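You operate a simulated robot arm through the tools that you are given. There is no shell and no other tool.

You are at the controls of a simulated two-armed robot. One attempt, no reset.

JOB
Fill two housings on the steel peg board as the stack cards say.
Fine: white puck first, then blue disc.

Only the result counts: the job must be done as asked and must still hold three seconds after the hand-in. Knocking over, shifting, dropping, spilling or breaking anything else fails it.

ROBOT AND FRAMES
Two 7-joint arms with two-finger parallel grippers on one trunk that stands fixed in place. Base frame: the origin is at the foot of the trunk, x ahead of it, y to its left, z up; the work surface is at about z = 0.86. Units: m, rad, N and s.
The left shoulder is at [0.05, 0.168, 1.182], the right one opposite. With the tool pointing down near the work surface each hand reaches from about 0.2 to 0.66 m from the base axis, measured 20 degrees to its own side. Payload 1.57 kg a hand.
Tool frame (each hand has its own): the origin (TCP) lies between the finger pads and is the grasp point; the fingertips stand 0.03 m ahead of it; z points along the fingers, y is the line along which they close. The gripper opens to 0.08 m. The fingers are 0.017 m wide and 0.012 m thick; the gripper's body (0.04 by 0.082 m) begins 0.08 m behind the TCP.
Orientation is that of the tool frame in the base frame, as a unit quaternion [x, y, z, w]. With the fingers straight down and closing along the base's y, the tool's x points along the base's -x, its y along +y and its z along -z.

CONTROLS
- The arms move only by the tool send_rows. It takes "left_steps", "right_steps" or both (then of equal length, played together; a hand with none holds still); each is a list of rows, each an object (a shift or turn left out is 0, a gripper value left out holds the last) with "linear": the shift along the base's x, y, z in m, a list of three; "angular": the turn, a rotation vector about the base's x, y, z in rad, a list of three; "hand": the finger opening in m, from 0 to 0.08. In form: [{"linear": [dx, dy, dz], "angular": [rx, ry, rz], "hand": hand}, ...]. A call has 1 to 20 rows; each row shifts and turns the commanded pose from where the row before left it. Each row takes 0.2 s and may step no farther than 0.05 m and 0.15 rad from the row before; otherwise, or with a gripper value out of range, the whole call is refused. Where a pose cannot be reached the arm comes as near as it can. A force on the tool above 40 N (or 10 N above the force at the start of the call, whichever is more), or a blocked arm, ends the call early, and 0.2 s more pass. The fingers move at their own pace (about 0.045 m/s each) and stop on an object; they squeeze with about 31 N. The grip force told is the motor's: it shows also when the fingers shut on nothing. Time passes only in rows, and 0.2 s behind the last, so rows that do not move let the fingers close. It gives the time, the measured TCP pose, the force on the tool (base axes), the opening and the grip force at its end, in the units of the frame above (readings bear some noise), with the torque about the TCP (base axes, N m) and any sound that the robot's microphone picked up.
- Cameras (640 x 400 px; columns grow to the right, rows downward): "scene" is now at [0.1105, -0.0419, 1.3785]; the picture's right is [-0.51, -0.86, 0.00], its down [-0.60, 0.35, -0.72] and it looks along [0.62, -0.37, -0.69] (base axes); focal length 357 px, centre (320, 200). "left" rides on the left gripper at [0.072, 0.007, -0.122] in its tool frame; the picture's right is [-0.09, 1.00, 0.00], its down [-0.84, -0.08, -0.54] and it looks along [-0.54, -0.05, 0.84] (tool axes); focal length 238 px, centre (320, 200). "right" rides on the right gripper at [0.072, -0.007, -0.122] in its tool frame; the picture's right is [0.09, 1.00, 0.00], its down [-0.84, 0.08, -0.54] and it looks along [-0.54, 0.05, 0.84] (tool axes); focal length 238 px, centre (320, 200).
- capture(camera): a new picture of that camera. No time passes.
- lift_body(by): slides the trunk up (or, below 0, down) by that many m; the arms and the scene camera ride with it, the base frame stays. It gives what a move gives, with no picture.
- aim_head(pan, tilt): turns the head with the scene camera to pan (to the left, within 1.396 rad either way) and tilt (down, from -0.506 to 1.204), counted from straight ahead of the robot. It gives what a move gives.
- pixel_to_xyz(camera, pixels): for up to 12 pixels [column, row] of the newest picture of that camera ("zoom" is the newest enlarged one), the place [x, y, z] in the base frame of the surface seen there, good to about 0.002 m. No time passes.
- zoom(camera, box): a new picture of the part [left, top, right, bottom] of that camera's present view, enlarged. No time passes.
- close_job(): hands the job in; it is judged then, once.

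Open the grippers and draw the arms clear of the work before you hand the job in, unless the task says otherwise.

The tools are called after "Emit:" as a command line: name --argument value ..., lists and objects as JSON in quotes. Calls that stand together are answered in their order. send_rows: Moves the arms, as the interface text tells. Its arguments: {"type":"object","properties":{"left_steps":{"type":"array","items":{"type":"object","properties":{"linear":{"type":"array","items":{"type":"number"}},"angular":{"type":"array","items":{"type":"number"}},"hand":{"type":"number"}}}},"right_steps":{"type":"array","items":{"type":"object","properties":{"linear":{"type":"array","items":{"type":"number"}},"angular":{"type":"array","items":{"type":"number"}},"hand":{"type":"number"}}}}},"required":[]} The other tools are called the same way: lift_body (by) slides the trunk up or down; aim_head (pan, tilt) turns the head that bears the scene camera; capture (camera) takes a picture; pixel_to_xyz (camera, pixels) gives the place of the surface under pixels of a picture; zoom (camera, box) takes an enlarged picture of a part of a camera's view; close_job () hands the job in.

At the start:

```text
time: 0.0
left_ee_pos: [0.4114, -0.034, 1.09]
left_tcp_rot: [-0.001, 1.0, 0.0, 0.0]
left_contact_force: [0.1, 0.2, -0.1]
left_torque: [-0.01, -0.02, 0.01]
left_finger_gap: 0.0803
left_grip_force: 0.0
right_ee_pos: [0.2652, -0.3922, 1.1257]
right_tcp_rot: [0.0, 1.0, 0.0, 0.0]
right_contact_force: [-1.6, 0.3, -0.2]
right_torque: [0.0, 0.03, 0.0]
right_finger_gap: 0.0798
right_grip_force: 0.1
trunk travel left (down, up): [-0.35, 0.093]
head pan, tilt: [-0.536, 0.766]
```

scene: 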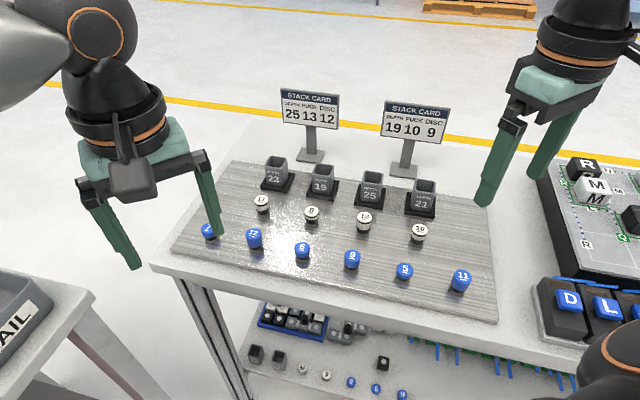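
right: 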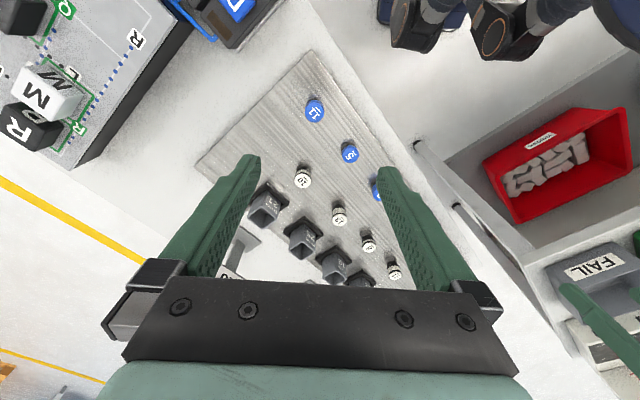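
left: 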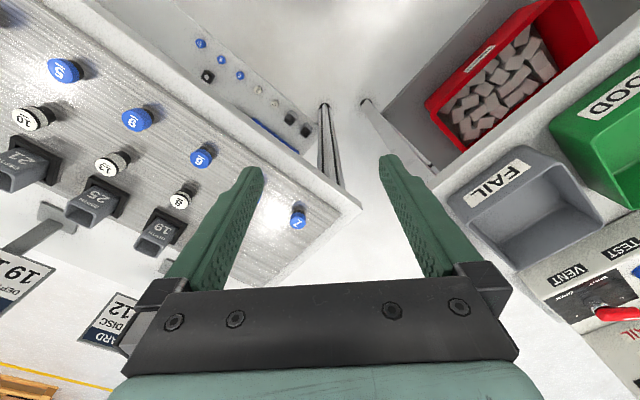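

The scene shows two stack cards (285,110 and 415,125), four housings, four white pucks and six blue discs on the board. I zoom in on cards, housings and pieces to read the numbers.

Emit:
zoom --camera "scene" --box '[260, 80, 460, 205]'

Emit:
zoom --camera "scene" --box '[180, 150, 340, 250]'

Emit:
zoom --camera "scene" --box '[330, 160, 490, 300]'

```text
3.20 times, centred on (360, 142) of scene
```

zoom: 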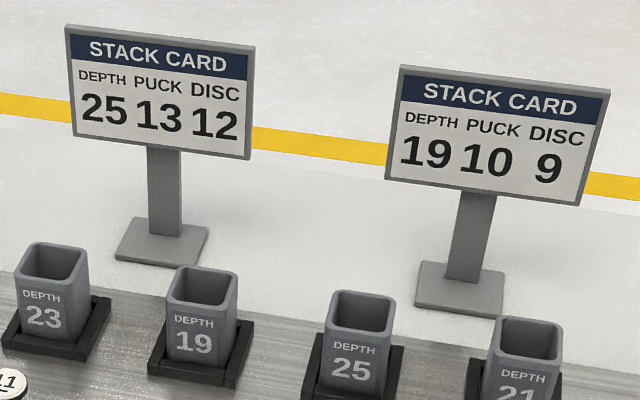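

```text
4.00 times, centred on (260, 200) of scene
```

zoom: 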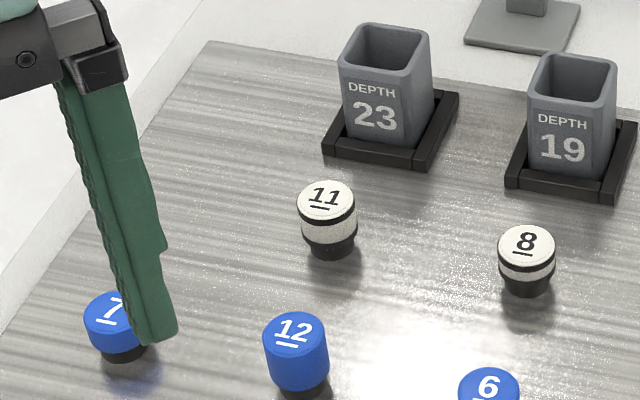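

```text
2.86 times, centred on (410, 230) of scene
```

zoom: 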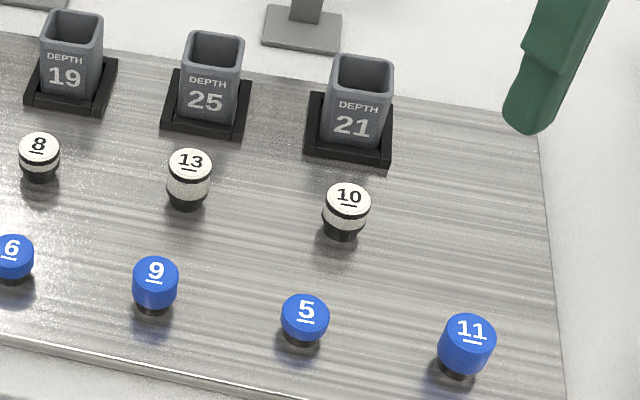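

Cards say: depth-25 housing gets puck 13 and disc 12; depth-19 housing gets puck 10 and disc 9. I now measure the housings and the pieces in the base frame from the scene picture.

Emit:
capture --camera "scene"

Emit:
pixel_to_xyz --camera "scene" --pixels '[[364, 214], [419, 228], [254, 232], [352, 256], [312, 210], [262, 199], [208, 228], [302, 246], [404, 268], [462, 275], [340, 225], [440, 300]]'

Emit:
zoom --camera "scene" --box '[300, 155, 396, 215]'

```text
taken
```

scene: 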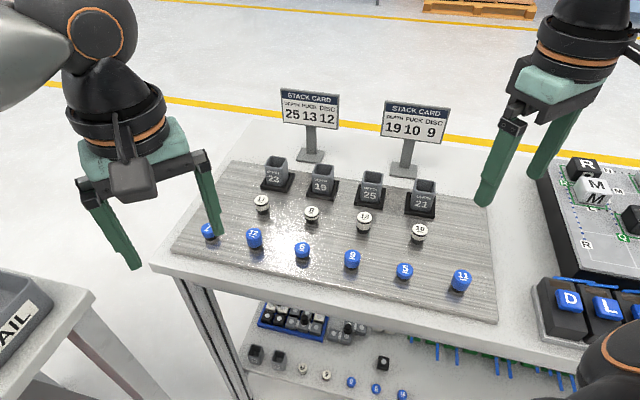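

```text
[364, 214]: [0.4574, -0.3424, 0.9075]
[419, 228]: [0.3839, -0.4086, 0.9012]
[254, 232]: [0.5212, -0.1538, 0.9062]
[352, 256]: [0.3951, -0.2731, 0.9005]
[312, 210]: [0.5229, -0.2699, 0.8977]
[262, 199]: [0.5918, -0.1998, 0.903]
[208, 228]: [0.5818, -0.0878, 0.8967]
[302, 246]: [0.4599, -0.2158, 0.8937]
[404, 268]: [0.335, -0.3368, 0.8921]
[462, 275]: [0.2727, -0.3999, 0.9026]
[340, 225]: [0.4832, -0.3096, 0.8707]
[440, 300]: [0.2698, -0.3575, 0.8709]
```

```text
6.67 times, centred on (348, 185) of scene
```

zoom: 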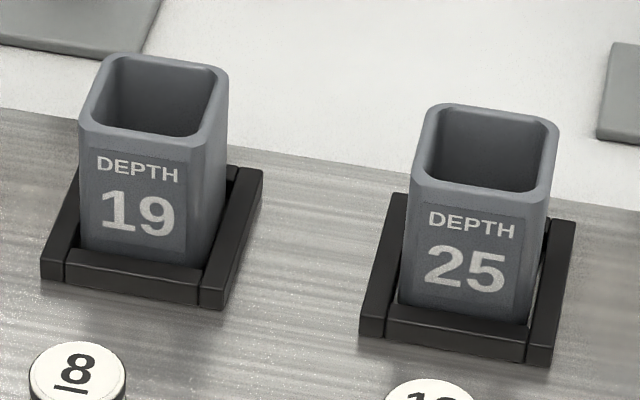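

The board top lies at z≈0.871 and the piece tops scale with their numbers. I measure the rims and holes of the 19 and 25 housings in the newest zoom (rims around (150,60)-(200,130) and (430,110)-(545,190)).

Emit:
pixel_to_xyz --camera "zoom" --pixels '[[113, 58], [219, 72], [205, 138], [86, 121], [150, 110], [434, 110], [551, 124], [538, 196], [415, 172], [485, 165], [550, 350], [130, 280]]'

Emit:
zoom --camera "right" --box '[230, 150, 420, 290]'

Emit:
zoom --camera "left" --box '[0, 40, 240, 260]'

```text
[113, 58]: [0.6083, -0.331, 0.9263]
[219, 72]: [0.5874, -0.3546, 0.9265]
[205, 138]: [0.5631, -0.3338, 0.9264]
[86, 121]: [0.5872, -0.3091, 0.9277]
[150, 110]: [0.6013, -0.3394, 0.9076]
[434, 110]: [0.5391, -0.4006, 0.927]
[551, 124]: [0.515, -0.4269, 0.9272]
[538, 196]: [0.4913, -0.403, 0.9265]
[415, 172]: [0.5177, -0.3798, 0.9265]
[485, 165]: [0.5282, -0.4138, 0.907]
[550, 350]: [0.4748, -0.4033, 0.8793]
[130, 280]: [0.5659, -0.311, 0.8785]
```

```text
2.86 times, centred on (325, 220) of right
```

zoom: 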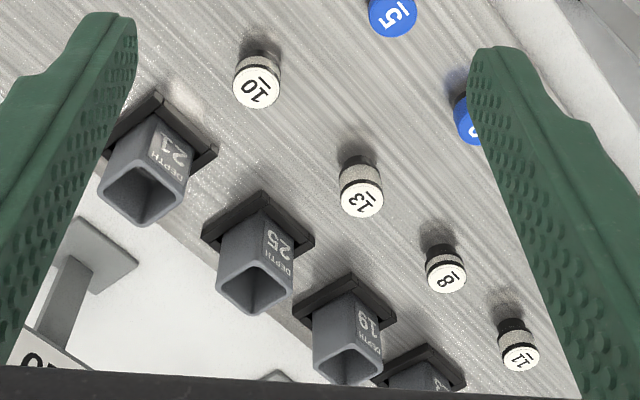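

```text
1.82 times, centred on (120, 150) of left
```

zoom: 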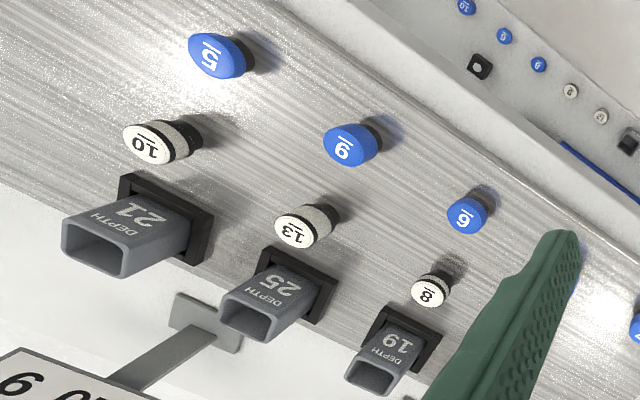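

The housing rims are at z≈0.927, outer corners give the 25 housing's centre ≈(0.516,-0.403), the 19 housing's ≈(0.587,-0.332), and the board is turned 45°. I check where the cards stand, since the gripper must clear them, and draw the left arm aside.

Emit:
pixel_to_xyz --camera "scene" --pixels '[[283, 92], [337, 98], [312, 145], [385, 104], [447, 112], [405, 160], [310, 156], [402, 172], [440, 142], [284, 120], [30, 330], [560, 310]]'

Emit:
send_rows --left_steps '[{"linear": [-0.01, 0.03, 0.02]}, {"linear": [-0.02, 0.04, 0.02]}, {"linear": [-0.02, 0.04, 0.01]}, {"linear": [-0.02, 0.04, 0]}, {"linear": [-0.02, 0.04, 0]}, {"linear": [-0.02, 0.04, 0]}]'

```text
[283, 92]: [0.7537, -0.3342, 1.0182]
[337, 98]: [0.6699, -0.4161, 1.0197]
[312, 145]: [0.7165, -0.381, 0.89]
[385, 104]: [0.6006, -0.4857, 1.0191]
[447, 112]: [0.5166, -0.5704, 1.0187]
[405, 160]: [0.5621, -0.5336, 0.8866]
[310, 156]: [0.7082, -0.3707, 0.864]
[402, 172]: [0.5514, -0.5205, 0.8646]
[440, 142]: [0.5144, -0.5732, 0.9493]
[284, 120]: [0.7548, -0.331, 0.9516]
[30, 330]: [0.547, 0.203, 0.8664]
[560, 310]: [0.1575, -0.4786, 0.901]
```

```text
time: 1.4
left_ee_pos: [0.2991, 0.197, 1.1417]
left_tcp_rot: [0.0, 1.0, 0.0, 0.0]
left_contact_force: [0.3, -0.6, -0.3]
left_torque: [0.01, -0.01, 0.01]
left_finger_gap: 0.0802
left_grip_force: 0.0
right_ee_pos: [0.2661, -0.3919, 1.1255]
right_tcp_rot: [0.0, 1.0, -0.001, 0.001]
right_contact_force: [-0.9, -0.1, 0.6]
right_torque: [-0.05, 0.02, 0.01]
right_finger_gap: 0.0801
right_grip_force: 0.0
trunk travel left (down, up): [-0.35, 0.093]
head pan, tilt: [-0.536, 0.766]
```

The cards' plane lies ~0.12 m behind the housings with tops at z≈1.02, so a gripper turned -45° (closing along the row) clears them. I bring the right hand over the board, turning it -45°, for a close look at the pieces.

Emit:
send_rows --right_steps '[{"linear": [0.0206, 0.0096, -0.005], "angular": [0, 0, -0.09817]}, {"linear": [0.0206, 0.0096, -0.005], "angular": [0, 0, -0.09817]}, {"linear": [0.0206, 0.0096, -0.005], "angular": [0, 0, -0.09817]}, {"linear": [0.0206, 0.0096, -0.005], "angular": [0, 0, -0.09817]}, {"linear": [0.0206, 0.0096, -0.005], "angular": [0, 0, -0.09817]}, {"linear": [0.0206, 0.0096, -0.005], "angular": [0, 0, -0.09817]}, {"linear": [0.0206, 0.0096, -0.005], "angular": [0, 0, -0.09817]}, {"linear": [0.0206, 0.0096, -0.005], "angular": [0, 0, -0.09821]}, {}]'

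Emit:
capture --camera "right"

Emit:
capture --camera "scene"

```text
time: 3.4
left_ee_pos: [0.2996, 0.1953, 1.1419]
left_tcp_rot: [-0.001, 1.0, -0.001, -0.001]
left_contact_force: [-0.4, -0.2, -0.6]
left_torque: [0.0, -0.02, -0.01]
left_finger_gap: 0.0802
left_grip_force: 0.0
right_ee_pos: [0.4307, -0.3153, 1.0862]
right_tcp_rot: [0.383, 0.924, 0.0, 0.0]
right_contact_force: [0.4, 0.2, -0.1]
right_torque: [-0.02, -0.02, 0.02]
right_finger_gap: 0.0799
right_grip_force: 0.1
trunk travel left (down, up): [-0.35, 0.093]
head pan, tilt: [-0.536, 0.766]
```

```text
taken
```

right: 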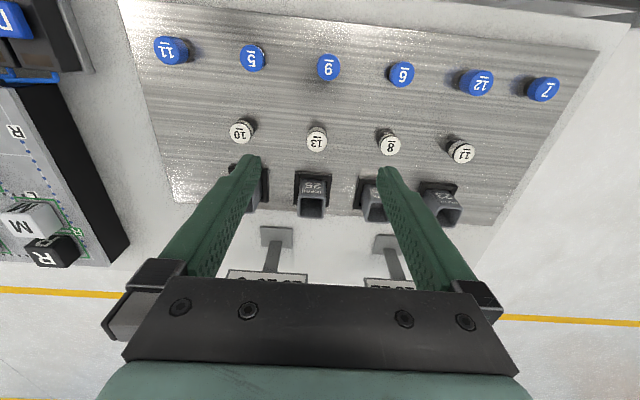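

```text
taken
```

scene: 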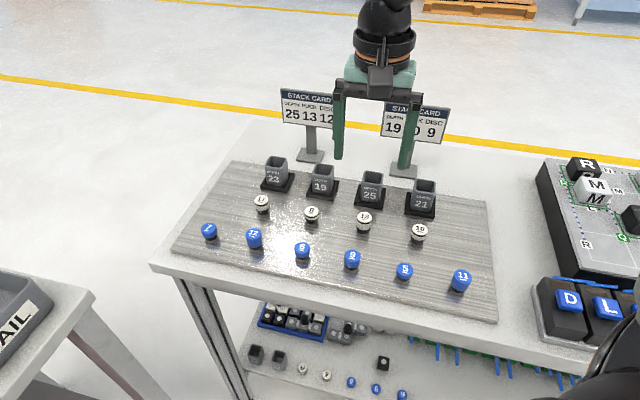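

The right camera now sees the whole board with the row running horizontally (puck 13 at (317,138), housing 25 at (312,190)). I move over the 25 housing to measure its hole and centre close-up.

Emit:
send_rows --right_steps '[{"linear": [0.0171, -0.0175, -0.012]}, {"linear": [0.0171, -0.0175, -0.012]}, {"linear": [0.0171, -0.0175, -0.012]}, {"linear": [0.0171, -0.0175, -0.012]}, {"linear": [0.0171, -0.0175, -0.012]}, {}]'

Emit:
capture --camera "right"

Emit:
zoom --camera "right" --box '[270, 110, 366, 170]'

```text
time: 4.8
left_ee_pos: [0.2996, 0.1959, 1.1413]
left_tcp_rot: [-0.001, 1.0, 0.0, 0.0]
left_contact_force: [0.6, 0.1, -0.2]
left_torque: [-0.01, 0.0, 0.03]
left_finger_gap: 0.08
left_grip_force: 0.1
right_ee_pos: [0.5151, -0.4039, 1.0273]
right_tcp_rot: [0.382, 0.924, 0.0, 0.0]
right_contact_force: [0.4, 0.4, 0.5]
right_torque: [0.0, -0.02, 0.0]
right_finger_gap: 0.0796
right_grip_force: 0.2
trunk travel left (down, up): [-0.35, 0.093]
head pan, tilt: [-0.536, 0.766]
```

```text
taken
```

right: 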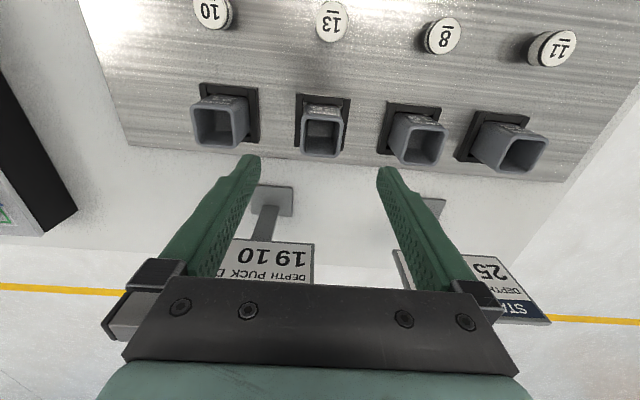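

```text
6.67 times, centred on (318, 140) of right
```

zoom: 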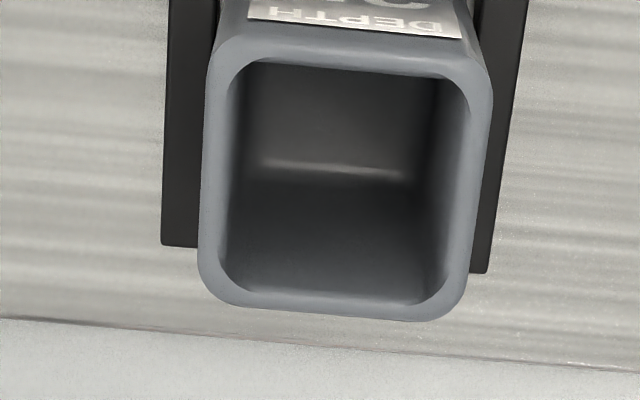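

The zoom shows the 25 housing's square hole (inner edges about x 225–470, y 65–300). I sample rim points and the hole floor.

Emit:
pixel_to_xyz --camera "zoom" --pixels '[[222, 55], [478, 75], [455, 302], [212, 290], [345, 55], [330, 308], [208, 175], [480, 190], [320, 235], [320, 140], [250, 300], [440, 68]]'

Emit:
zoom --camera "right" --box '[370, 110, 466, 170]'

Emit:
pixel_to_xyz --camera "right" --pixels '[[332, 22], [213, 10], [444, 35], [340, 60], [395, 75], [322, 130], [322, 135], [424, 143], [418, 148]]'

```text
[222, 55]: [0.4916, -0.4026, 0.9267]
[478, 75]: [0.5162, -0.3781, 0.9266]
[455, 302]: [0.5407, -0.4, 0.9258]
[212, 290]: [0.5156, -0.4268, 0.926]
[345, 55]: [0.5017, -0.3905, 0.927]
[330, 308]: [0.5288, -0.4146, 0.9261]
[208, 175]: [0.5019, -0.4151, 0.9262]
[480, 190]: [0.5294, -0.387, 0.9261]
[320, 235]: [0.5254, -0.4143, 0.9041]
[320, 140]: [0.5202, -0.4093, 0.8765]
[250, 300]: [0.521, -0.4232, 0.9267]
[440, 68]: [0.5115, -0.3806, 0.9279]
```

```text
6.67 times, centred on (418, 140) of right
```

zoom: 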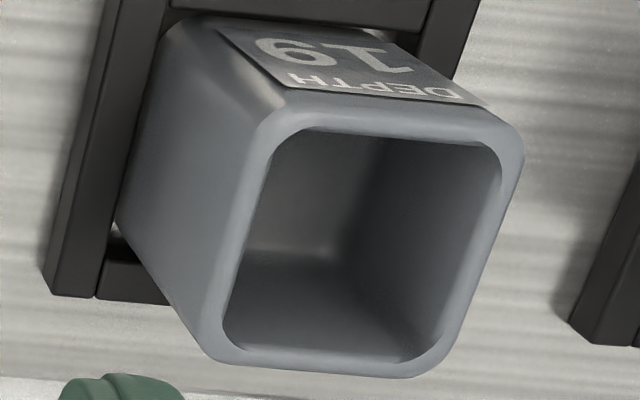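

```text
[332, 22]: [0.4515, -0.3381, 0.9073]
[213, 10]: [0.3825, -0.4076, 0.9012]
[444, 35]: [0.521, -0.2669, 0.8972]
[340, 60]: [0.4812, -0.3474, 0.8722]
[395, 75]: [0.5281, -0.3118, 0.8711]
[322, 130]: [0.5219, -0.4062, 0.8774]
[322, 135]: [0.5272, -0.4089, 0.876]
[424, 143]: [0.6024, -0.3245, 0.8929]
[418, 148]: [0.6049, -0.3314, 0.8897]
```

The 25 housing: centre ≈(0.5158,-0.4019), hole ≈33 mm square, floor z≈0.8765 (50 mm deep, so 2 mm per unit). Next I hover over puck 13 and measure it closely.

Emit:
send_rows --right_steps '[{"linear": [-0.0203, 0.0209, -0.005], "hand": 0.06}, {"linear": [-0.0203, 0.0209, -0.015], "hand": 0.06}, {"linear": [-0.0204, 0.0208, -0.02], "hand": 0.06}, {}, {}]'

Emit:
capture --camera "right"

Emit:
zoom --camera "right" --box '[272, 105, 368, 165]'

```text
time: 6.0
left_ee_pos: [0.2993, 0.1956, 1.1413]
left_tcp_rot: [-0.001, 1.0, -0.001, 0.0]
left_contact_force: [-0.5, 0.4, 0.4]
left_torque: [0.02, 0.0, 0.0]
left_finger_gap: 0.0801
left_grip_force: 0.2
right_ee_pos: [0.4508, -0.3384, 0.9871]
right_tcp_rot: [0.383, 0.924, 0.0, 0.0]
right_contact_force: [-0.7, -0.1, -0.4]
right_torque: [0.0, -0.04, 0.04]
right_finger_gap: 0.0601
right_grip_force: 0.0
trunk travel left (down, up): [-0.35, 0.093]
head pan, tilt: [-0.536, 0.766]
```

```text
taken
```

right: 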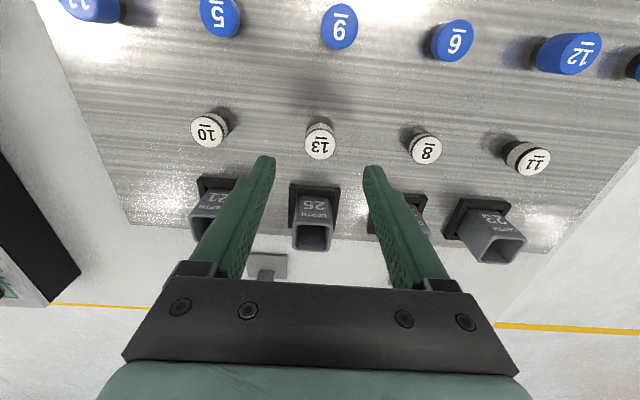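

```text
6.67 times, centred on (320, 135) of right
```

zoom: 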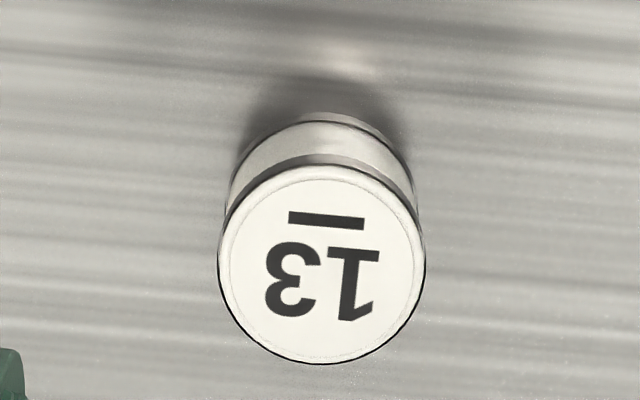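

Puck 13's top face is centred at about (321,265) in the zoom. The reading (0.4508,-0.3384) is a few mm from the commanded sum, so I let it settle with idle rows and re-read.

Emit:
send_rows --right_steps '[{}, {}]'

Emit:
pixel_to_xyz --camera "zoom" --pixels '[[321, 265], [240, 265], [400, 265], [321, 190], [321, 345], [224, 265], [418, 265], [321, 360], [321, 172], [270, 220], [375, 310], [375, 220]]'

```text
time: 6.6
left_ee_pos: [0.2994, 0.1954, 1.1405]
left_tcp_rot: [0.0, 1.0, -0.001, 0.0]
left_contact_force: [-0.3, 0.9, 0.3]
left_torque: [-0.02, 0.02, 0.0]
left_finger_gap: 0.0802
left_grip_force: 0.2
right_ee_pos: [0.4511, -0.3385, 0.9857]
right_tcp_rot: [0.383, 0.924, 0.0, 0.0]
right_contact_force: [0.1, 0.4, 0.0]
right_torque: [-0.01, 0.0, -0.01]
right_finger_gap: 0.06
right_grip_force: 0.1
trunk travel left (down, up): [-0.35, 0.093]
head pan, tilt: [-0.536, 0.766]
```

```text
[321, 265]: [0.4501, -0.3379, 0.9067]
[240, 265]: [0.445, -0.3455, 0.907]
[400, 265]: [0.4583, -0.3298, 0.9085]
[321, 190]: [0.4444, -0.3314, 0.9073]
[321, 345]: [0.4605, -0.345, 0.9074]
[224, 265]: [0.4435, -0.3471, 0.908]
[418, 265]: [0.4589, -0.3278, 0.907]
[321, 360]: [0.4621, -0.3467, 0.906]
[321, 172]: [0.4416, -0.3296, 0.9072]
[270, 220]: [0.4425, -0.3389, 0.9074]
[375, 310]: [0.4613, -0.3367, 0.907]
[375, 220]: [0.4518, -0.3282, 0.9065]
```

The puck's centre (≈(0.4518,-0.3379), top z 0.907, Ø≈26 mm) agrees with the tool axis to within 1 mm. I descend so the fingertips overlap the top ~11 mm of puck 13 and check before closing.

Emit:
send_rows --right_steps '[{"linear": [0.0008, 0.0006, -0.015]}, {"linear": [0, 0, -0.015]}, {"linear": [0, 0, -0.015]}, {"linear": [0, 0, -0.014]}, {}, {}]'

Emit:
capture --camera "right"

Emit:
zoom --camera "scene" --box '[300, 160, 428, 240]'

```text
time: 8.0
left_ee_pos: [0.2987, 0.1962, 1.141]
left_tcp_rot: [-0.001, 1.0, 0.0, 0.0]
left_contact_force: [0.2, 0.3, 0.9]
left_torque: [0.01, 0.0, -0.01]
left_finger_gap: 0.0798
left_grip_force: 0.1
right_ee_pos: [0.4552, -0.3416, 0.9249]
right_tcp_rot: [0.383, 0.924, 0.0, 0.0]
right_contact_force: [0.5, 0.8, 0.7]
right_torque: [-0.04, 0.0, -0.04]
right_finger_gap: 0.0601
right_grip_force: 0.0
trunk travel left (down, up): [-0.35, 0.093]
head pan, tilt: [-0.536, 0.766]
```

```text
taken
```

right: 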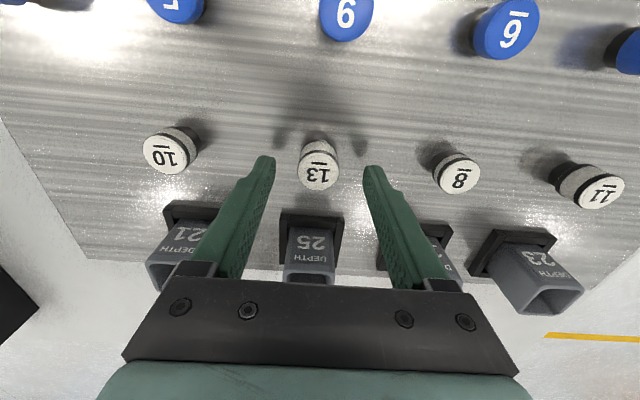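

```text
5.00 times, centred on (364, 200) of scene
```

zoom: 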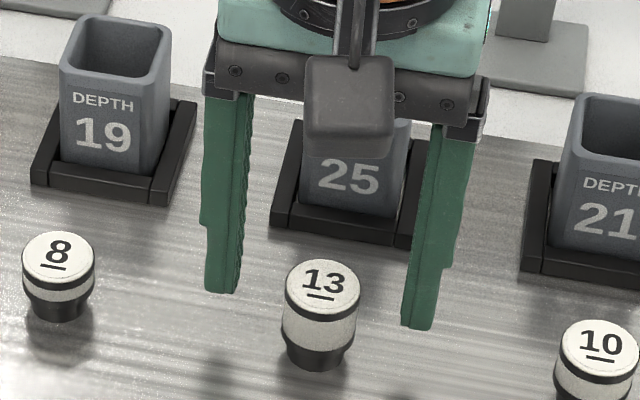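

At z 0.925 the hand has drifted to (0.4552,-0.3416): the puck centre sits at (318,170) while the tool axis projects to about (321,178), i.e. ~5 mm too far outward. I nudge it back toward (0.4518,-0.3379).

Emit:
send_rows --right_steps '[{"linear": [-0.0034, 0.0037, 0]}, {}, {}]'

Emit:
zoom --camera "right" --box '[240, 120, 400, 220]'

```text
time: 8.8
left_ee_pos: [0.2996, 0.1955, 1.1413]
left_tcp_rot: [-0.001, 1.0, -0.001, 0.0]
left_contact_force: [0.4, -0.1, 0.8]
left_torque: [-0.03, 0.02, -0.01]
left_finger_gap: 0.0801
left_grip_force: 0.0
right_ee_pos: [0.4528, -0.3363, 0.9249]
right_tcp_rot: [0.384, 0.923, 0.0, 0.0]
right_contact_force: [-0.1, -0.1, -0.2]
right_torque: [-0.01, -0.01, 0.01]
right_finger_gap: 0.0601
right_grip_force: 0.0
trunk travel left (down, up): [-0.35, 0.093]
head pan, tilt: [-0.536, 0.766]
```

```text
4.00 times, centred on (320, 170) of right
```

zoom: 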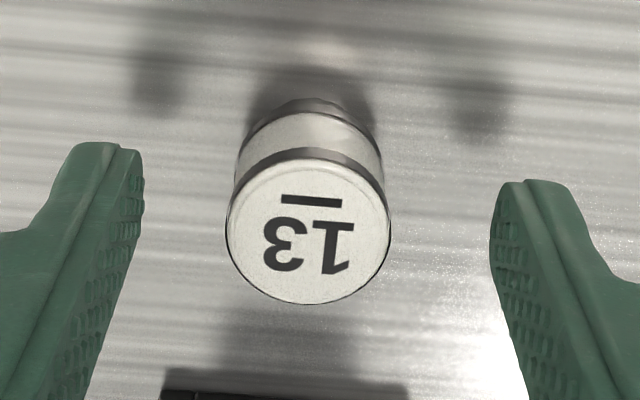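

The puck is now centred at (317,178) versus axis (321,178): about 2 mm off along the closing line only. I shift that out and re-check the reading.

Emit:
send_rows --right_steps '[{"linear": [-0.0013, -0.0014, 0]}, {}, {}]'

Emit:
zoom --camera "right" --box '[240, 120, 400, 220]'

```text
time: 9.6
left_ee_pos: [0.2989, 0.1957, 1.1422]
left_tcp_rot: [-0.002, 1.0, 0.0, 0.0]
left_contact_force: [1.0, -0.6, -0.8]
left_torque: [-0.02, -0.01, -0.04]
left_finger_gap: 0.0799
left_grip_force: 0.1
right_ee_pos: [0.4512, -0.339, 0.9262]
right_tcp_rot: [0.383, 0.924, 0.0, 0.0]
right_contact_force: [-0.1, -0.1, 0.0]
right_torque: [-0.01, 0.01, 0.0]
right_finger_gap: 0.0599
right_grip_force: 0.1
trunk travel left (down, up): [-0.35, 0.093]
head pan, tilt: [-0.536, 0.766]
```

```text
4.00 times, centred on (320, 170) of right
```

zoom: 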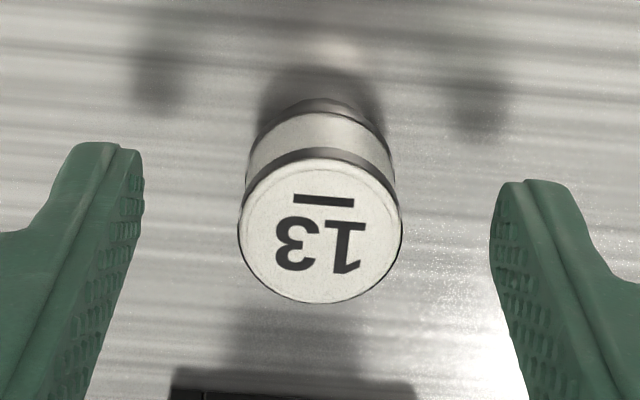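

Puck 13 is now centred between the fingers (zoom (320,232)). I close the fingers and let them settle.

Emit:
send_rows --right_steps '[{"hand": 0.03}, {"hand": 0.02}, {"hand": 0.01}, {"hand": 0.0}, {}, {}]'

Emit:
zoom --camera "right" --box '[240, 120, 400, 220]'

Emit:
zoom --camera "scene" --box '[300, 160, 428, 240]'

```text
time: 11.0
left_ee_pos: [0.3006, 0.1961, 1.1414]
left_tcp_rot: [0.0, 1.0, -0.001, 0.0]
left_contact_force: [0.2, 1.3, -1.6]
left_torque: [0.02, 0.01, 0.0]
left_finger_gap: 0.0798
left_grip_force: 0.0
right_ee_pos: [0.4512, -0.3388, 0.9254]
right_tcp_rot: [0.383, 0.924, 0.001, -0.001]
right_contact_force: [-0.6, -0.5, 0.5]
right_torque: [0.0, 0.01, 0.0]
right_finger_gap: 0.0209
right_grip_force: 31.4
trunk travel left (down, up): [-0.35, 0.093]
head pan, tilt: [-0.536, 0.766]
```

```text
4.00 times, centred on (320, 170) of right
```

zoom: 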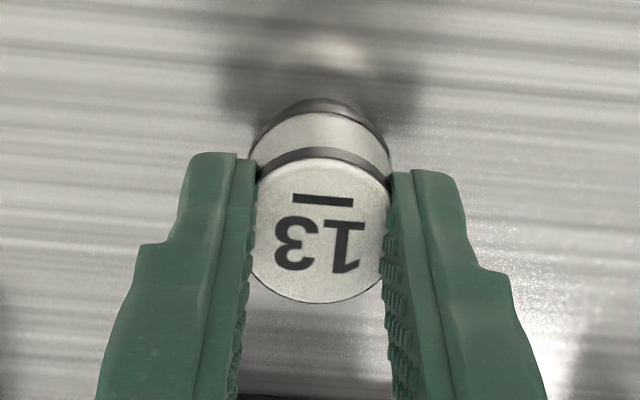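

```text
5.00 times, centred on (364, 200) of scene
```

zoom: 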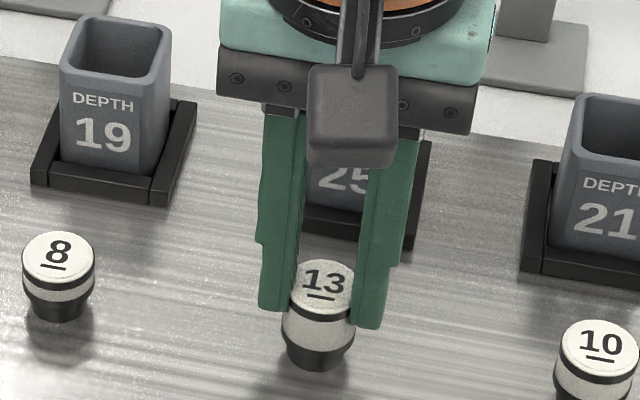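

The fingers hold puck 13 (gap 0.021, grip 31 N). I lift straight up 0.065 m and check that it comes off its peg.

Emit:
send_rows --right_steps '[{"linear": [0, 0, 0.01]}, {"linear": [0, 0, 0.015]}, {"linear": [0, 0, 0.02]}, {"linear": [0, 0, 0.02]}, {}]'

Emit:
capture --camera "right"

Emit:
zoom --camera "scene" --box '[284, 120, 444, 240]'

```text
time: 12.2
left_ee_pos: [0.3, 0.1952, 1.1414]
left_tcp_rot: [-0.001, 1.0, 0.0, 0.0]
left_contact_force: [0.2, -0.3, -0.5]
left_torque: [0.05, 0.04, 0.0]
left_finger_gap: 0.0799
left_grip_force: 0.0
right_ee_pos: [0.452, -0.3383, 0.9915]
right_tcp_rot: [0.383, 0.924, 0.0, -0.001]
right_contact_force: [-0.8, 0.6, -0.5]
right_torque: [-0.01, 0.02, -0.01]
right_finger_gap: 0.0209
right_grip_force: 30.9
trunk travel left (down, up): [-0.35, 0.093]
head pan, tilt: [-0.536, 0.766]
```

```text
taken
```

right: 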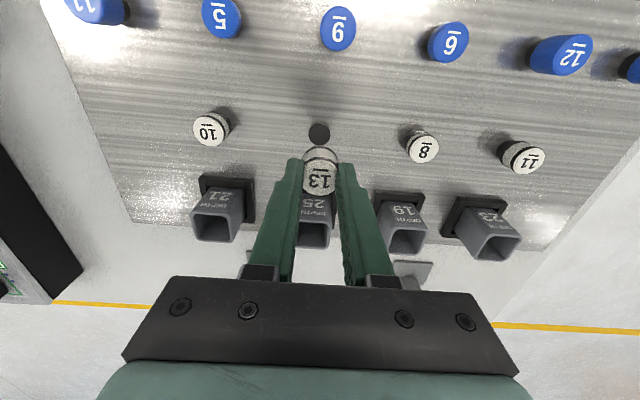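

```text
3.33 times, centred on (364, 180) of scene
```

zoom: 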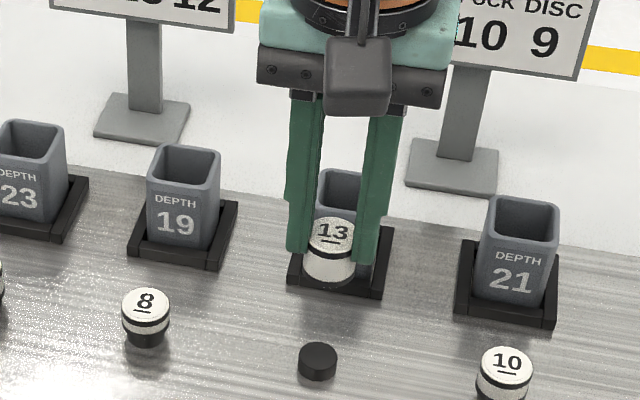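

The puck came off cleanly, leaving its black peg. I carry it at this height over the 25 housing at (0.5158,-0.402).

Emit:
send_rows --right_steps '[{"linear": [0.016, -0.016, 0.002]}, {"linear": [0.016, -0.016, 0]}, {"linear": [0.016, -0.016, 0]}, {"linear": [0.0158, -0.0157, 0]}, {}, {}]'

Emit:
capture --camera "right"

Emit:
zoom --camera "scene" --box '[308, 120, 436, 210]'

```text
time: 13.6
left_ee_pos: [0.2994, 0.1948, 1.1405]
left_tcp_rot: [-0.001, 1.0, 0.0, -0.001]
left_contact_force: [0.3, 0.0, 0.5]
left_torque: [-0.02, 0.01, -0.01]
left_finger_gap: 0.08
left_grip_force: 0.1
right_ee_pos: [0.5154, -0.4017, 0.9942]
right_tcp_rot: [0.381, 0.924, -0.001, 0.0]
right_contact_force: [-0.3, 0.6, -0.5]
right_torque: [-0.03, -0.02, 0.0]
right_finger_gap: 0.0202
right_grip_force: 30.8
trunk travel left (down, up): [-0.35, 0.093]
head pan, tilt: [-0.536, 0.766]
```

```text
taken
```

right: 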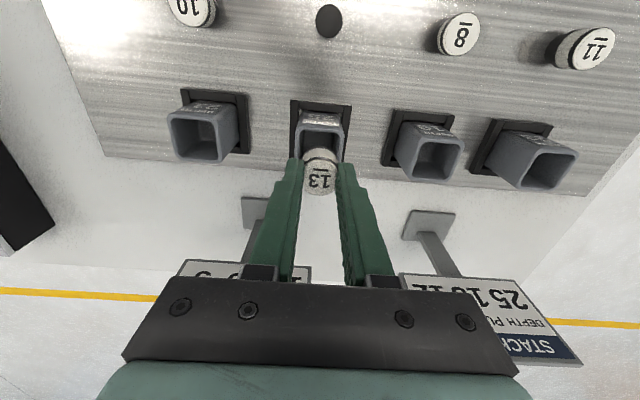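

```text
4.44 times, centred on (372, 165) of scene
```

zoom: 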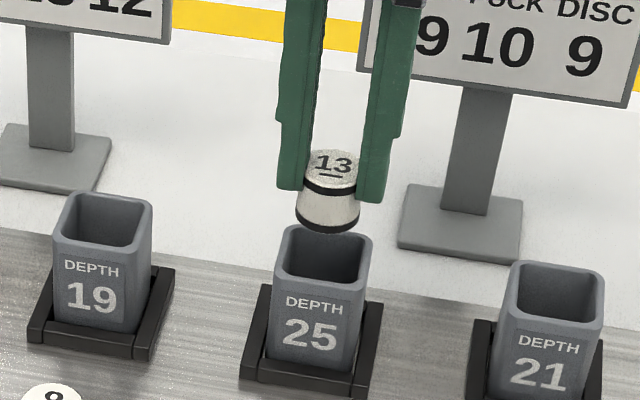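

Reading (0.5154,-0.4017) is within 0.5 mm of the housing centre. Before lowering I verify with a zoomed hand-camera view and resample the visible rim.

Emit:
zoom --camera "right" --box '[272, 95, 368, 195]'

```text
4.00 times, centred on (320, 145) of right
```

zoom: 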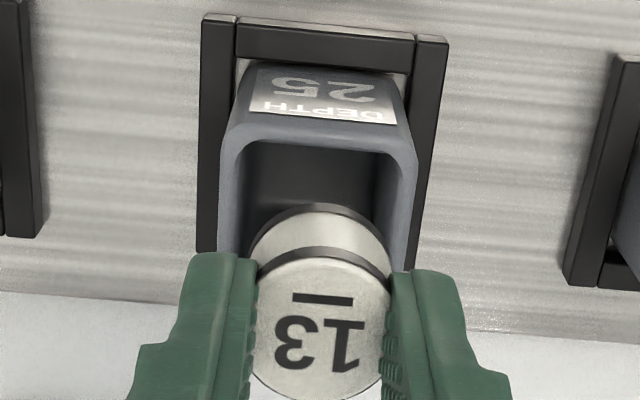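

The near inner rim edge appears at zoom row ~147, matching the ~145 predicted for perfect centring, and columns are centred at ~320. I lower to just above the rim (puck bottom ≈0.931) and re-read the pose, since descent earlier caused sideways drift.

Emit:
send_rows --right_steps '[{"linear": [0, 0, -0.006]}, {"linear": [0, 0, -0.006]}, {"linear": [0, 0, -0.005]}, {}, {}]'

Emit:
zoom --camera "right" --box '[240, 105, 400, 205]'

Emit:
zoom --camera "scene" --box '[324, 140, 420, 200]'

```text
time: 14.8
left_ee_pos: [0.2986, 0.1952, 1.143]
left_tcp_rot: [0.0, 1.0, -0.001, 0.0]
left_contact_force: [0.1, 0.6, 0.5]
left_torque: [0.02, 0.0, 0.02]
left_finger_gap: 0.0799
left_grip_force: 0.0
right_ee_pos: [0.5157, -0.4023, 0.9765]
right_tcp_rot: [0.383, 0.924, 0.0, 0.0]
right_contact_force: [-1.1, 0.4, 0.4]
right_torque: [0.02, 0.03, -0.02]
right_finger_gap: 0.0208
right_grip_force: 31.3
trunk travel left (down, up): [-0.35, 0.093]
head pan, tilt: [-0.536, 0.766]
```

```text
4.00 times, centred on (320, 155) of right
```

zoom: 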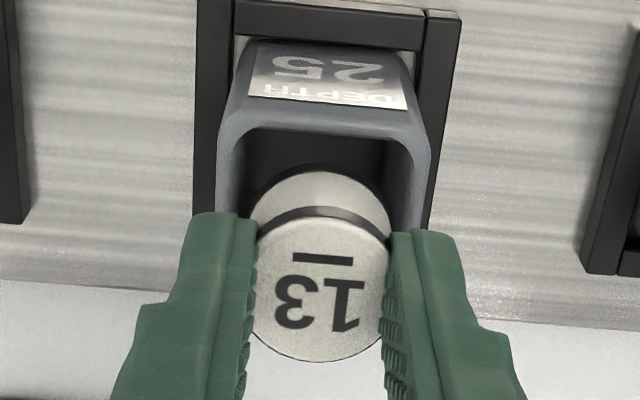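

```text
6.67 times, centred on (372, 170) of scene
```

zoom: 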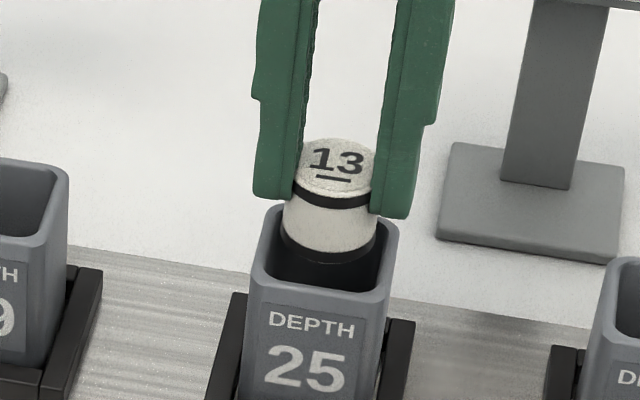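

The pose is (0.5157,-0.4023,0.9765), centred over the hole with no contact force. I lower the puck about 12 mm into the mouth, keeping fingertips ~2 mm above the rim.

Emit:
send_rows --right_steps '[{"linear": [0, 0, -0.005]}, {"linear": [0, 0, -0.005]}, {"linear": [0, 0, -0.004]}, {"linear": [0, 0, -0.002]}, {}, {}]'

Emit:
zoom --camera "right" --box '[240, 105, 400, 205]'

Emit:
zoom --camera "scene" --box '[324, 140, 420, 200]'

```text
time: 16.2
left_ee_pos: [0.2999, 0.1963, 1.141]
left_tcp_rot: [-0.001, 1.0, 0.0, 0.0]
left_contact_force: [-1.1, -0.5, 0.0]
left_torque: [0.03, -0.01, 0.03]
left_finger_gap: 0.0799
left_grip_force: 0.0
right_ee_pos: [0.5156, -0.402, 0.9602]
right_tcp_rot: [0.382, 0.924, -0.001, 0.001]
right_contact_force: [1.0, -0.6, -0.3]
right_torque: [0.01, 0.03, 0.02]
right_finger_gap: 0.0207
right_grip_force: 30.8
trunk travel left (down, up): [-0.35, 0.093]
head pan, tilt: [-0.536, 0.766]
```

```text
4.00 times, centred on (320, 155) of right
```

zoom: 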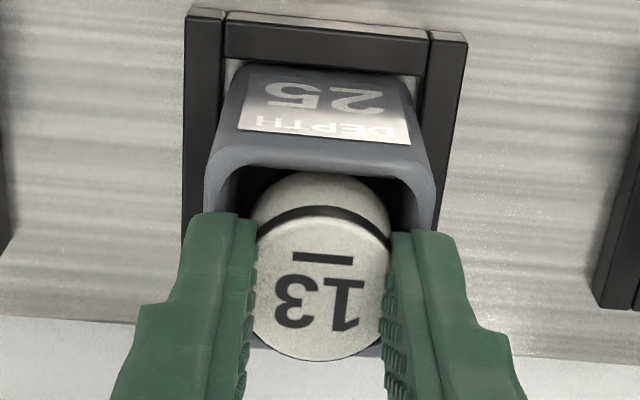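

```text
6.67 times, centred on (372, 170) of scene
```

zoom: 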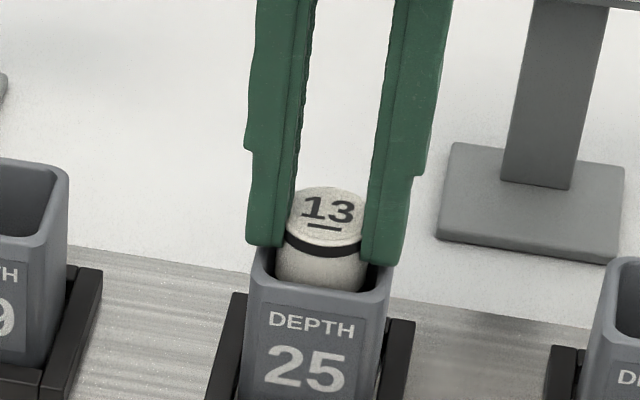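

Puck 13 sits in the mouth with clearance all round and no contact force. I release it and let it drop, then rise.

Emit:
send_rows --right_steps '[{"hand": 0.06}, {"hand": 0.06}, {"hand": 0.06}, {}, {}]'

Emit:
zoom --camera "right" --box '[240, 105, 400, 205]'

Emit:
zoom --camera "scene" --box '[324, 140, 420, 200]'

```text
time: 17.4
left_ee_pos: [0.2988, 0.1961, 1.1422]
left_tcp_rot: [0.0, 1.0, -0.001, 0.0]
left_contact_force: [0.0, 0.7, 0.8]
left_torque: [-0.02, -0.01, -0.01]
left_finger_gap: 0.0801
left_grip_force: 0.2
right_ee_pos: [0.5142, -0.4012, 0.9607]
right_tcp_rot: [0.382, 0.924, 0.0, 0.0]
right_contact_force: [1.3, -0.2, -0.9]
right_torque: [0.0, -0.01, -0.02]
right_finger_gap: 0.0603
right_grip_force: 0.0
trunk travel left (down, up): [-0.35, 0.093]
head pan, tilt: [-0.536, 0.766]
```

```text
4.00 times, centred on (320, 155) of right
```

zoom: 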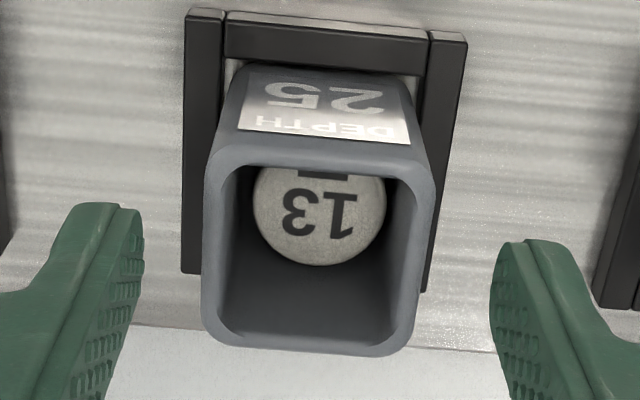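

```text
6.67 times, centred on (372, 170) of scene
```

zoom: 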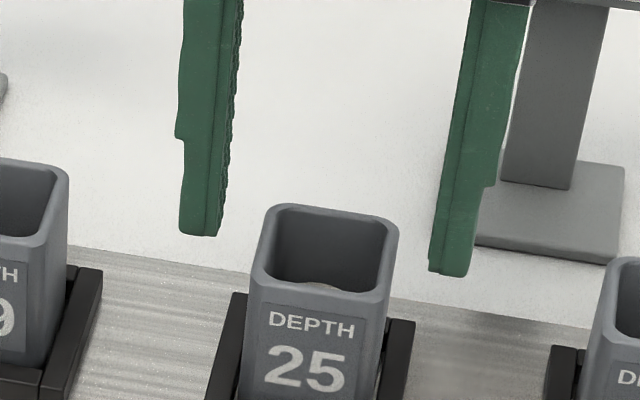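

Puck 13 dropped to the bottom of the 25 housing. I check it lies flat (expected top z≈0.903).

Emit:
zoom --camera "right" --box '[280, 130, 360, 180]'

Emit:
pixel_to_xyz --camera "zoom" --pixels '[[270, 170], [390, 170], [320, 260], [320, 220], [280, 210], [370, 235], [225, 150], [420, 150], [250, 220], [395, 225], [320, 300], [320, 340]]'

```text
8.00 times, centred on (320, 155) of right
```

zoom: 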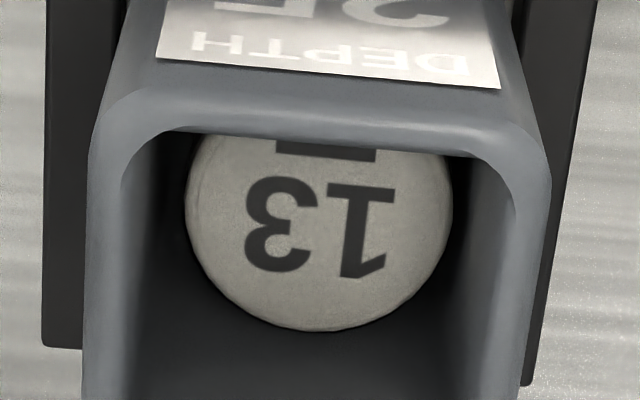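

```text
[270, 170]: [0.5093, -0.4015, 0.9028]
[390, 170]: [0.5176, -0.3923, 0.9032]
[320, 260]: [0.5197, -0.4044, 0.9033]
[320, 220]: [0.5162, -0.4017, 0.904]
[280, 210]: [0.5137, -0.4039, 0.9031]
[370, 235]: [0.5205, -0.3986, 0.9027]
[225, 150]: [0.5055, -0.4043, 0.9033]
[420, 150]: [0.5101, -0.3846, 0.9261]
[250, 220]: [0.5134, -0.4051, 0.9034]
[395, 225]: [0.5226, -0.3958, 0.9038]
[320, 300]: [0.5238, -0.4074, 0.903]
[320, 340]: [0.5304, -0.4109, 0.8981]
```

Puck 13 is flat at z≈0.903. Next I rise and travel over to blue disc 12 near (0.52,-0.154), staying well above everything.

Emit:
send_rows --right_steps '[{"linear": [0, 0, 0.025]}, {"linear": [0, 0, 0.025]}, {"linear": [0.001, 0.041, 0.005]}, {"linear": [0.001, 0.041, 0]}, {"linear": [0.001, 0.041, 0]}, {"linear": [0.001, 0.041, 0]}, {"linear": [0.001, 0.041, 0]}, {"linear": [0.001, 0.041, 0]}, {"linear": [0, 0, -0.015]}, {}, {}]'

Emit:
capture --camera "right"

Emit:
capture --camera "scene"

```text
time: 19.8
left_ee_pos: [0.3004, 0.1957, 1.1411]
left_tcp_rot: [0.0, 1.0, 0.0, 0.0]
left_contact_force: [0.3, 0.6, -0.5]
left_torque: [-0.03, -0.01, -0.01]
left_finger_gap: 0.0801
left_grip_force: 0.1
right_ee_pos: [0.4899, -0.1851, 1.007]
right_tcp_rot: [0.383, 0.924, 0.001, -0.001]
right_contact_force: [0.7, -0.8, 0.8]
right_torque: [-0.01, 0.0, 0.01]
right_finger_gap: 0.06
right_grip_force: 0.1
right hand out of reach, approached as far as the arm can: row 7, 8
trunk travel left (down, up): [-0.35, 0.093]
head pan, tilt: [-0.536, 0.766]
```

```text
taken
```

right: 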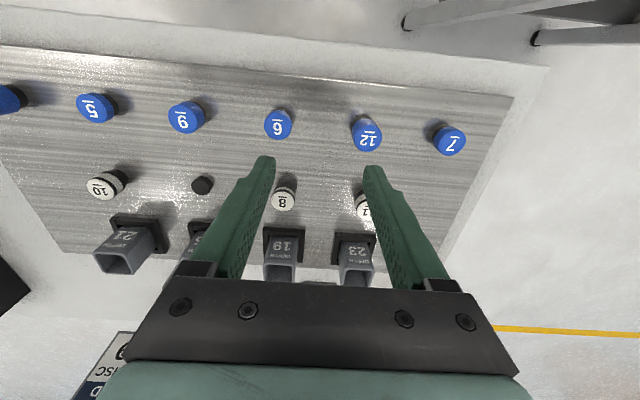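

```text
taken
```

scene: 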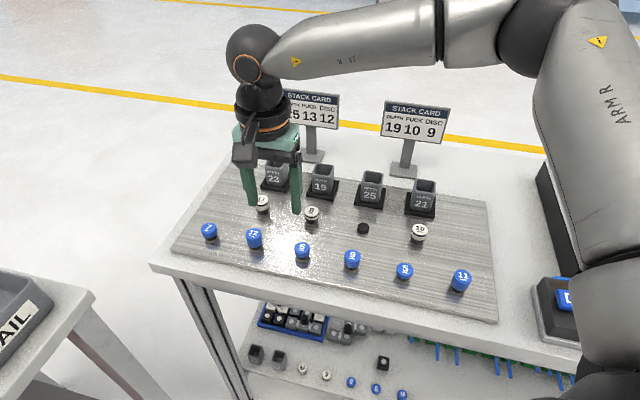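

The arm could not reach this spot with the -45° turn (stopped at (0.490,-0.185)), clearly a wrist-angle limit. The disc is round, so I turn the hand back to straight (yaw 0) at this safe height and see where it ends.

Emit:
send_rows --right_steps '[{"angular": [0, 0, 0.1309]}, {"angular": [0, 0, 0.1309]}, {"angular": [0, 0, 0.1309]}, {"angular": [0, 0, 0.1309]}, {"angular": [0, 0, 0.1309]}, {"angular": [0, 0, 0.1309]}, {}, {}]'

Emit:
capture --camera "right"

```text
time: 21.6
left_ee_pos: [0.2987, 0.1957, 1.1421]
left_tcp_rot: [0.0, 1.0, 0.0, 0.001]
left_contact_force: [0.2, -0.2, 0.5]
left_torque: [0.03, 0.0, 0.01]
left_finger_gap: 0.08
left_grip_force: 0.1
right_ee_pos: [0.4893, -0.1846, 1.0077]
right_tcp_rot: [0.0, 1.0, 0.0, 0.001]
right_contact_force: [0.4, -0.1, 0.1]
right_torque: [0.0, 0.03, -0.03]
right_finger_gap: 0.06
right_grip_force: 0.2
trunk travel left (down, up): [-0.35, 0.093]
head pan, tilt: [-0.536, 0.766]
```

```text
taken
```

right: 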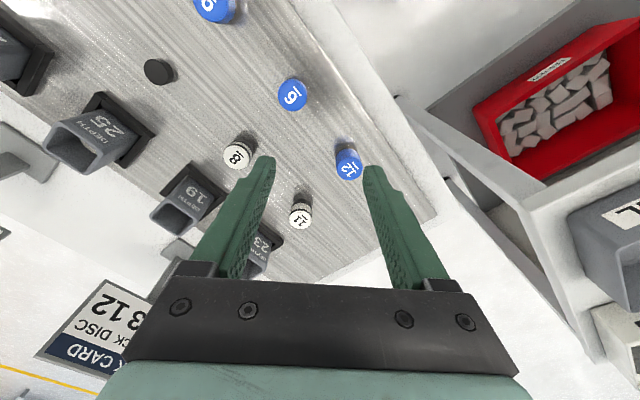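

The hand is now straight at (0.489,-0.185,1.008) and disc 12 shows at (347,165). I get its place.

Emit:
zoom --camera "right" --box '[308, 140, 388, 190]'

Emit:
pixel_to_xyz --camera "right" --pixels '[[347, 167], [340, 167], [354, 167], [347, 160], [347, 174]]'

```text
8.00 times, centred on (348, 165) of right
```

zoom: 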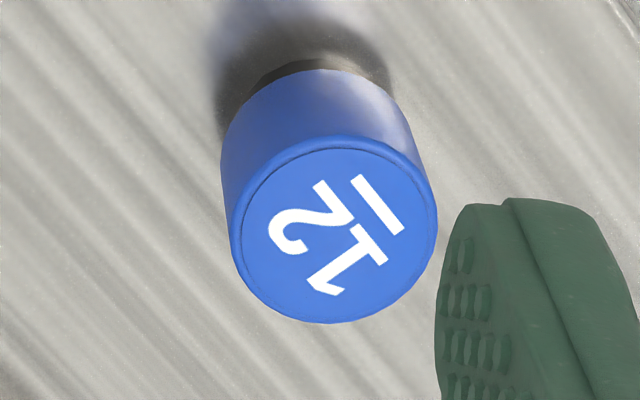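

```text
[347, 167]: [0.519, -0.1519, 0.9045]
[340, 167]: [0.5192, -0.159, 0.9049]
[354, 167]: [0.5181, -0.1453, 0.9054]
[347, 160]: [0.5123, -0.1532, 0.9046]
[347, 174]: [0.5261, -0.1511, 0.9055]
```

Disc 12's centre is about (0.5204,-0.1492), top z≈0.905. I move above it and lower to a 40 mm hover for a precise check.

Emit:
send_rows --right_steps '[{"linear": [0.0155, 0.0178, 0]}, {"linear": [0.0154, 0.0178, -0.01]}, {"linear": [0, 0, -0.02]}, {}, {}]'

Emit:
zoom --camera "right" --box '[256, 110, 384, 190]'

```text
time: 22.8
left_ee_pos: [0.2987, 0.1957, 1.1405]
left_tcp_rot: [-0.002, 1.0, 0.0, 0.0]
left_contact_force: [0.1, 0.7, 0.6]
left_torque: [0.01, 0.0, 0.04]
left_finger_gap: 0.0799
left_grip_force: 0.1
right_ee_pos: [0.4829, -0.1847, 0.9886]
right_tcp_rot: [0.0, 1.0, 0.001, 0.001]
right_contact_force: [-0.3, 0.2, 0.2]
right_torque: [0.02, 0.01, -0.01]
right_finger_gap: 0.06
right_grip_force: 0.1
right hand out of reach, approached as far as the arm can: row 1, 2, 3
trunk travel left (down, up): [-0.35, 0.093]
head pan, tilt: [-0.536, 0.766]
```

```text
5.00 times, centred on (320, 150) of right
```

zoom: 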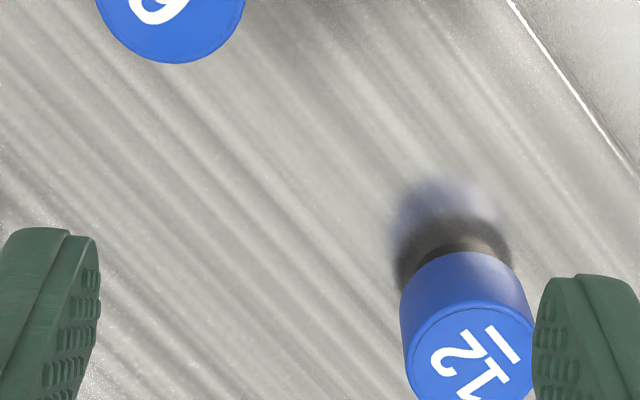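

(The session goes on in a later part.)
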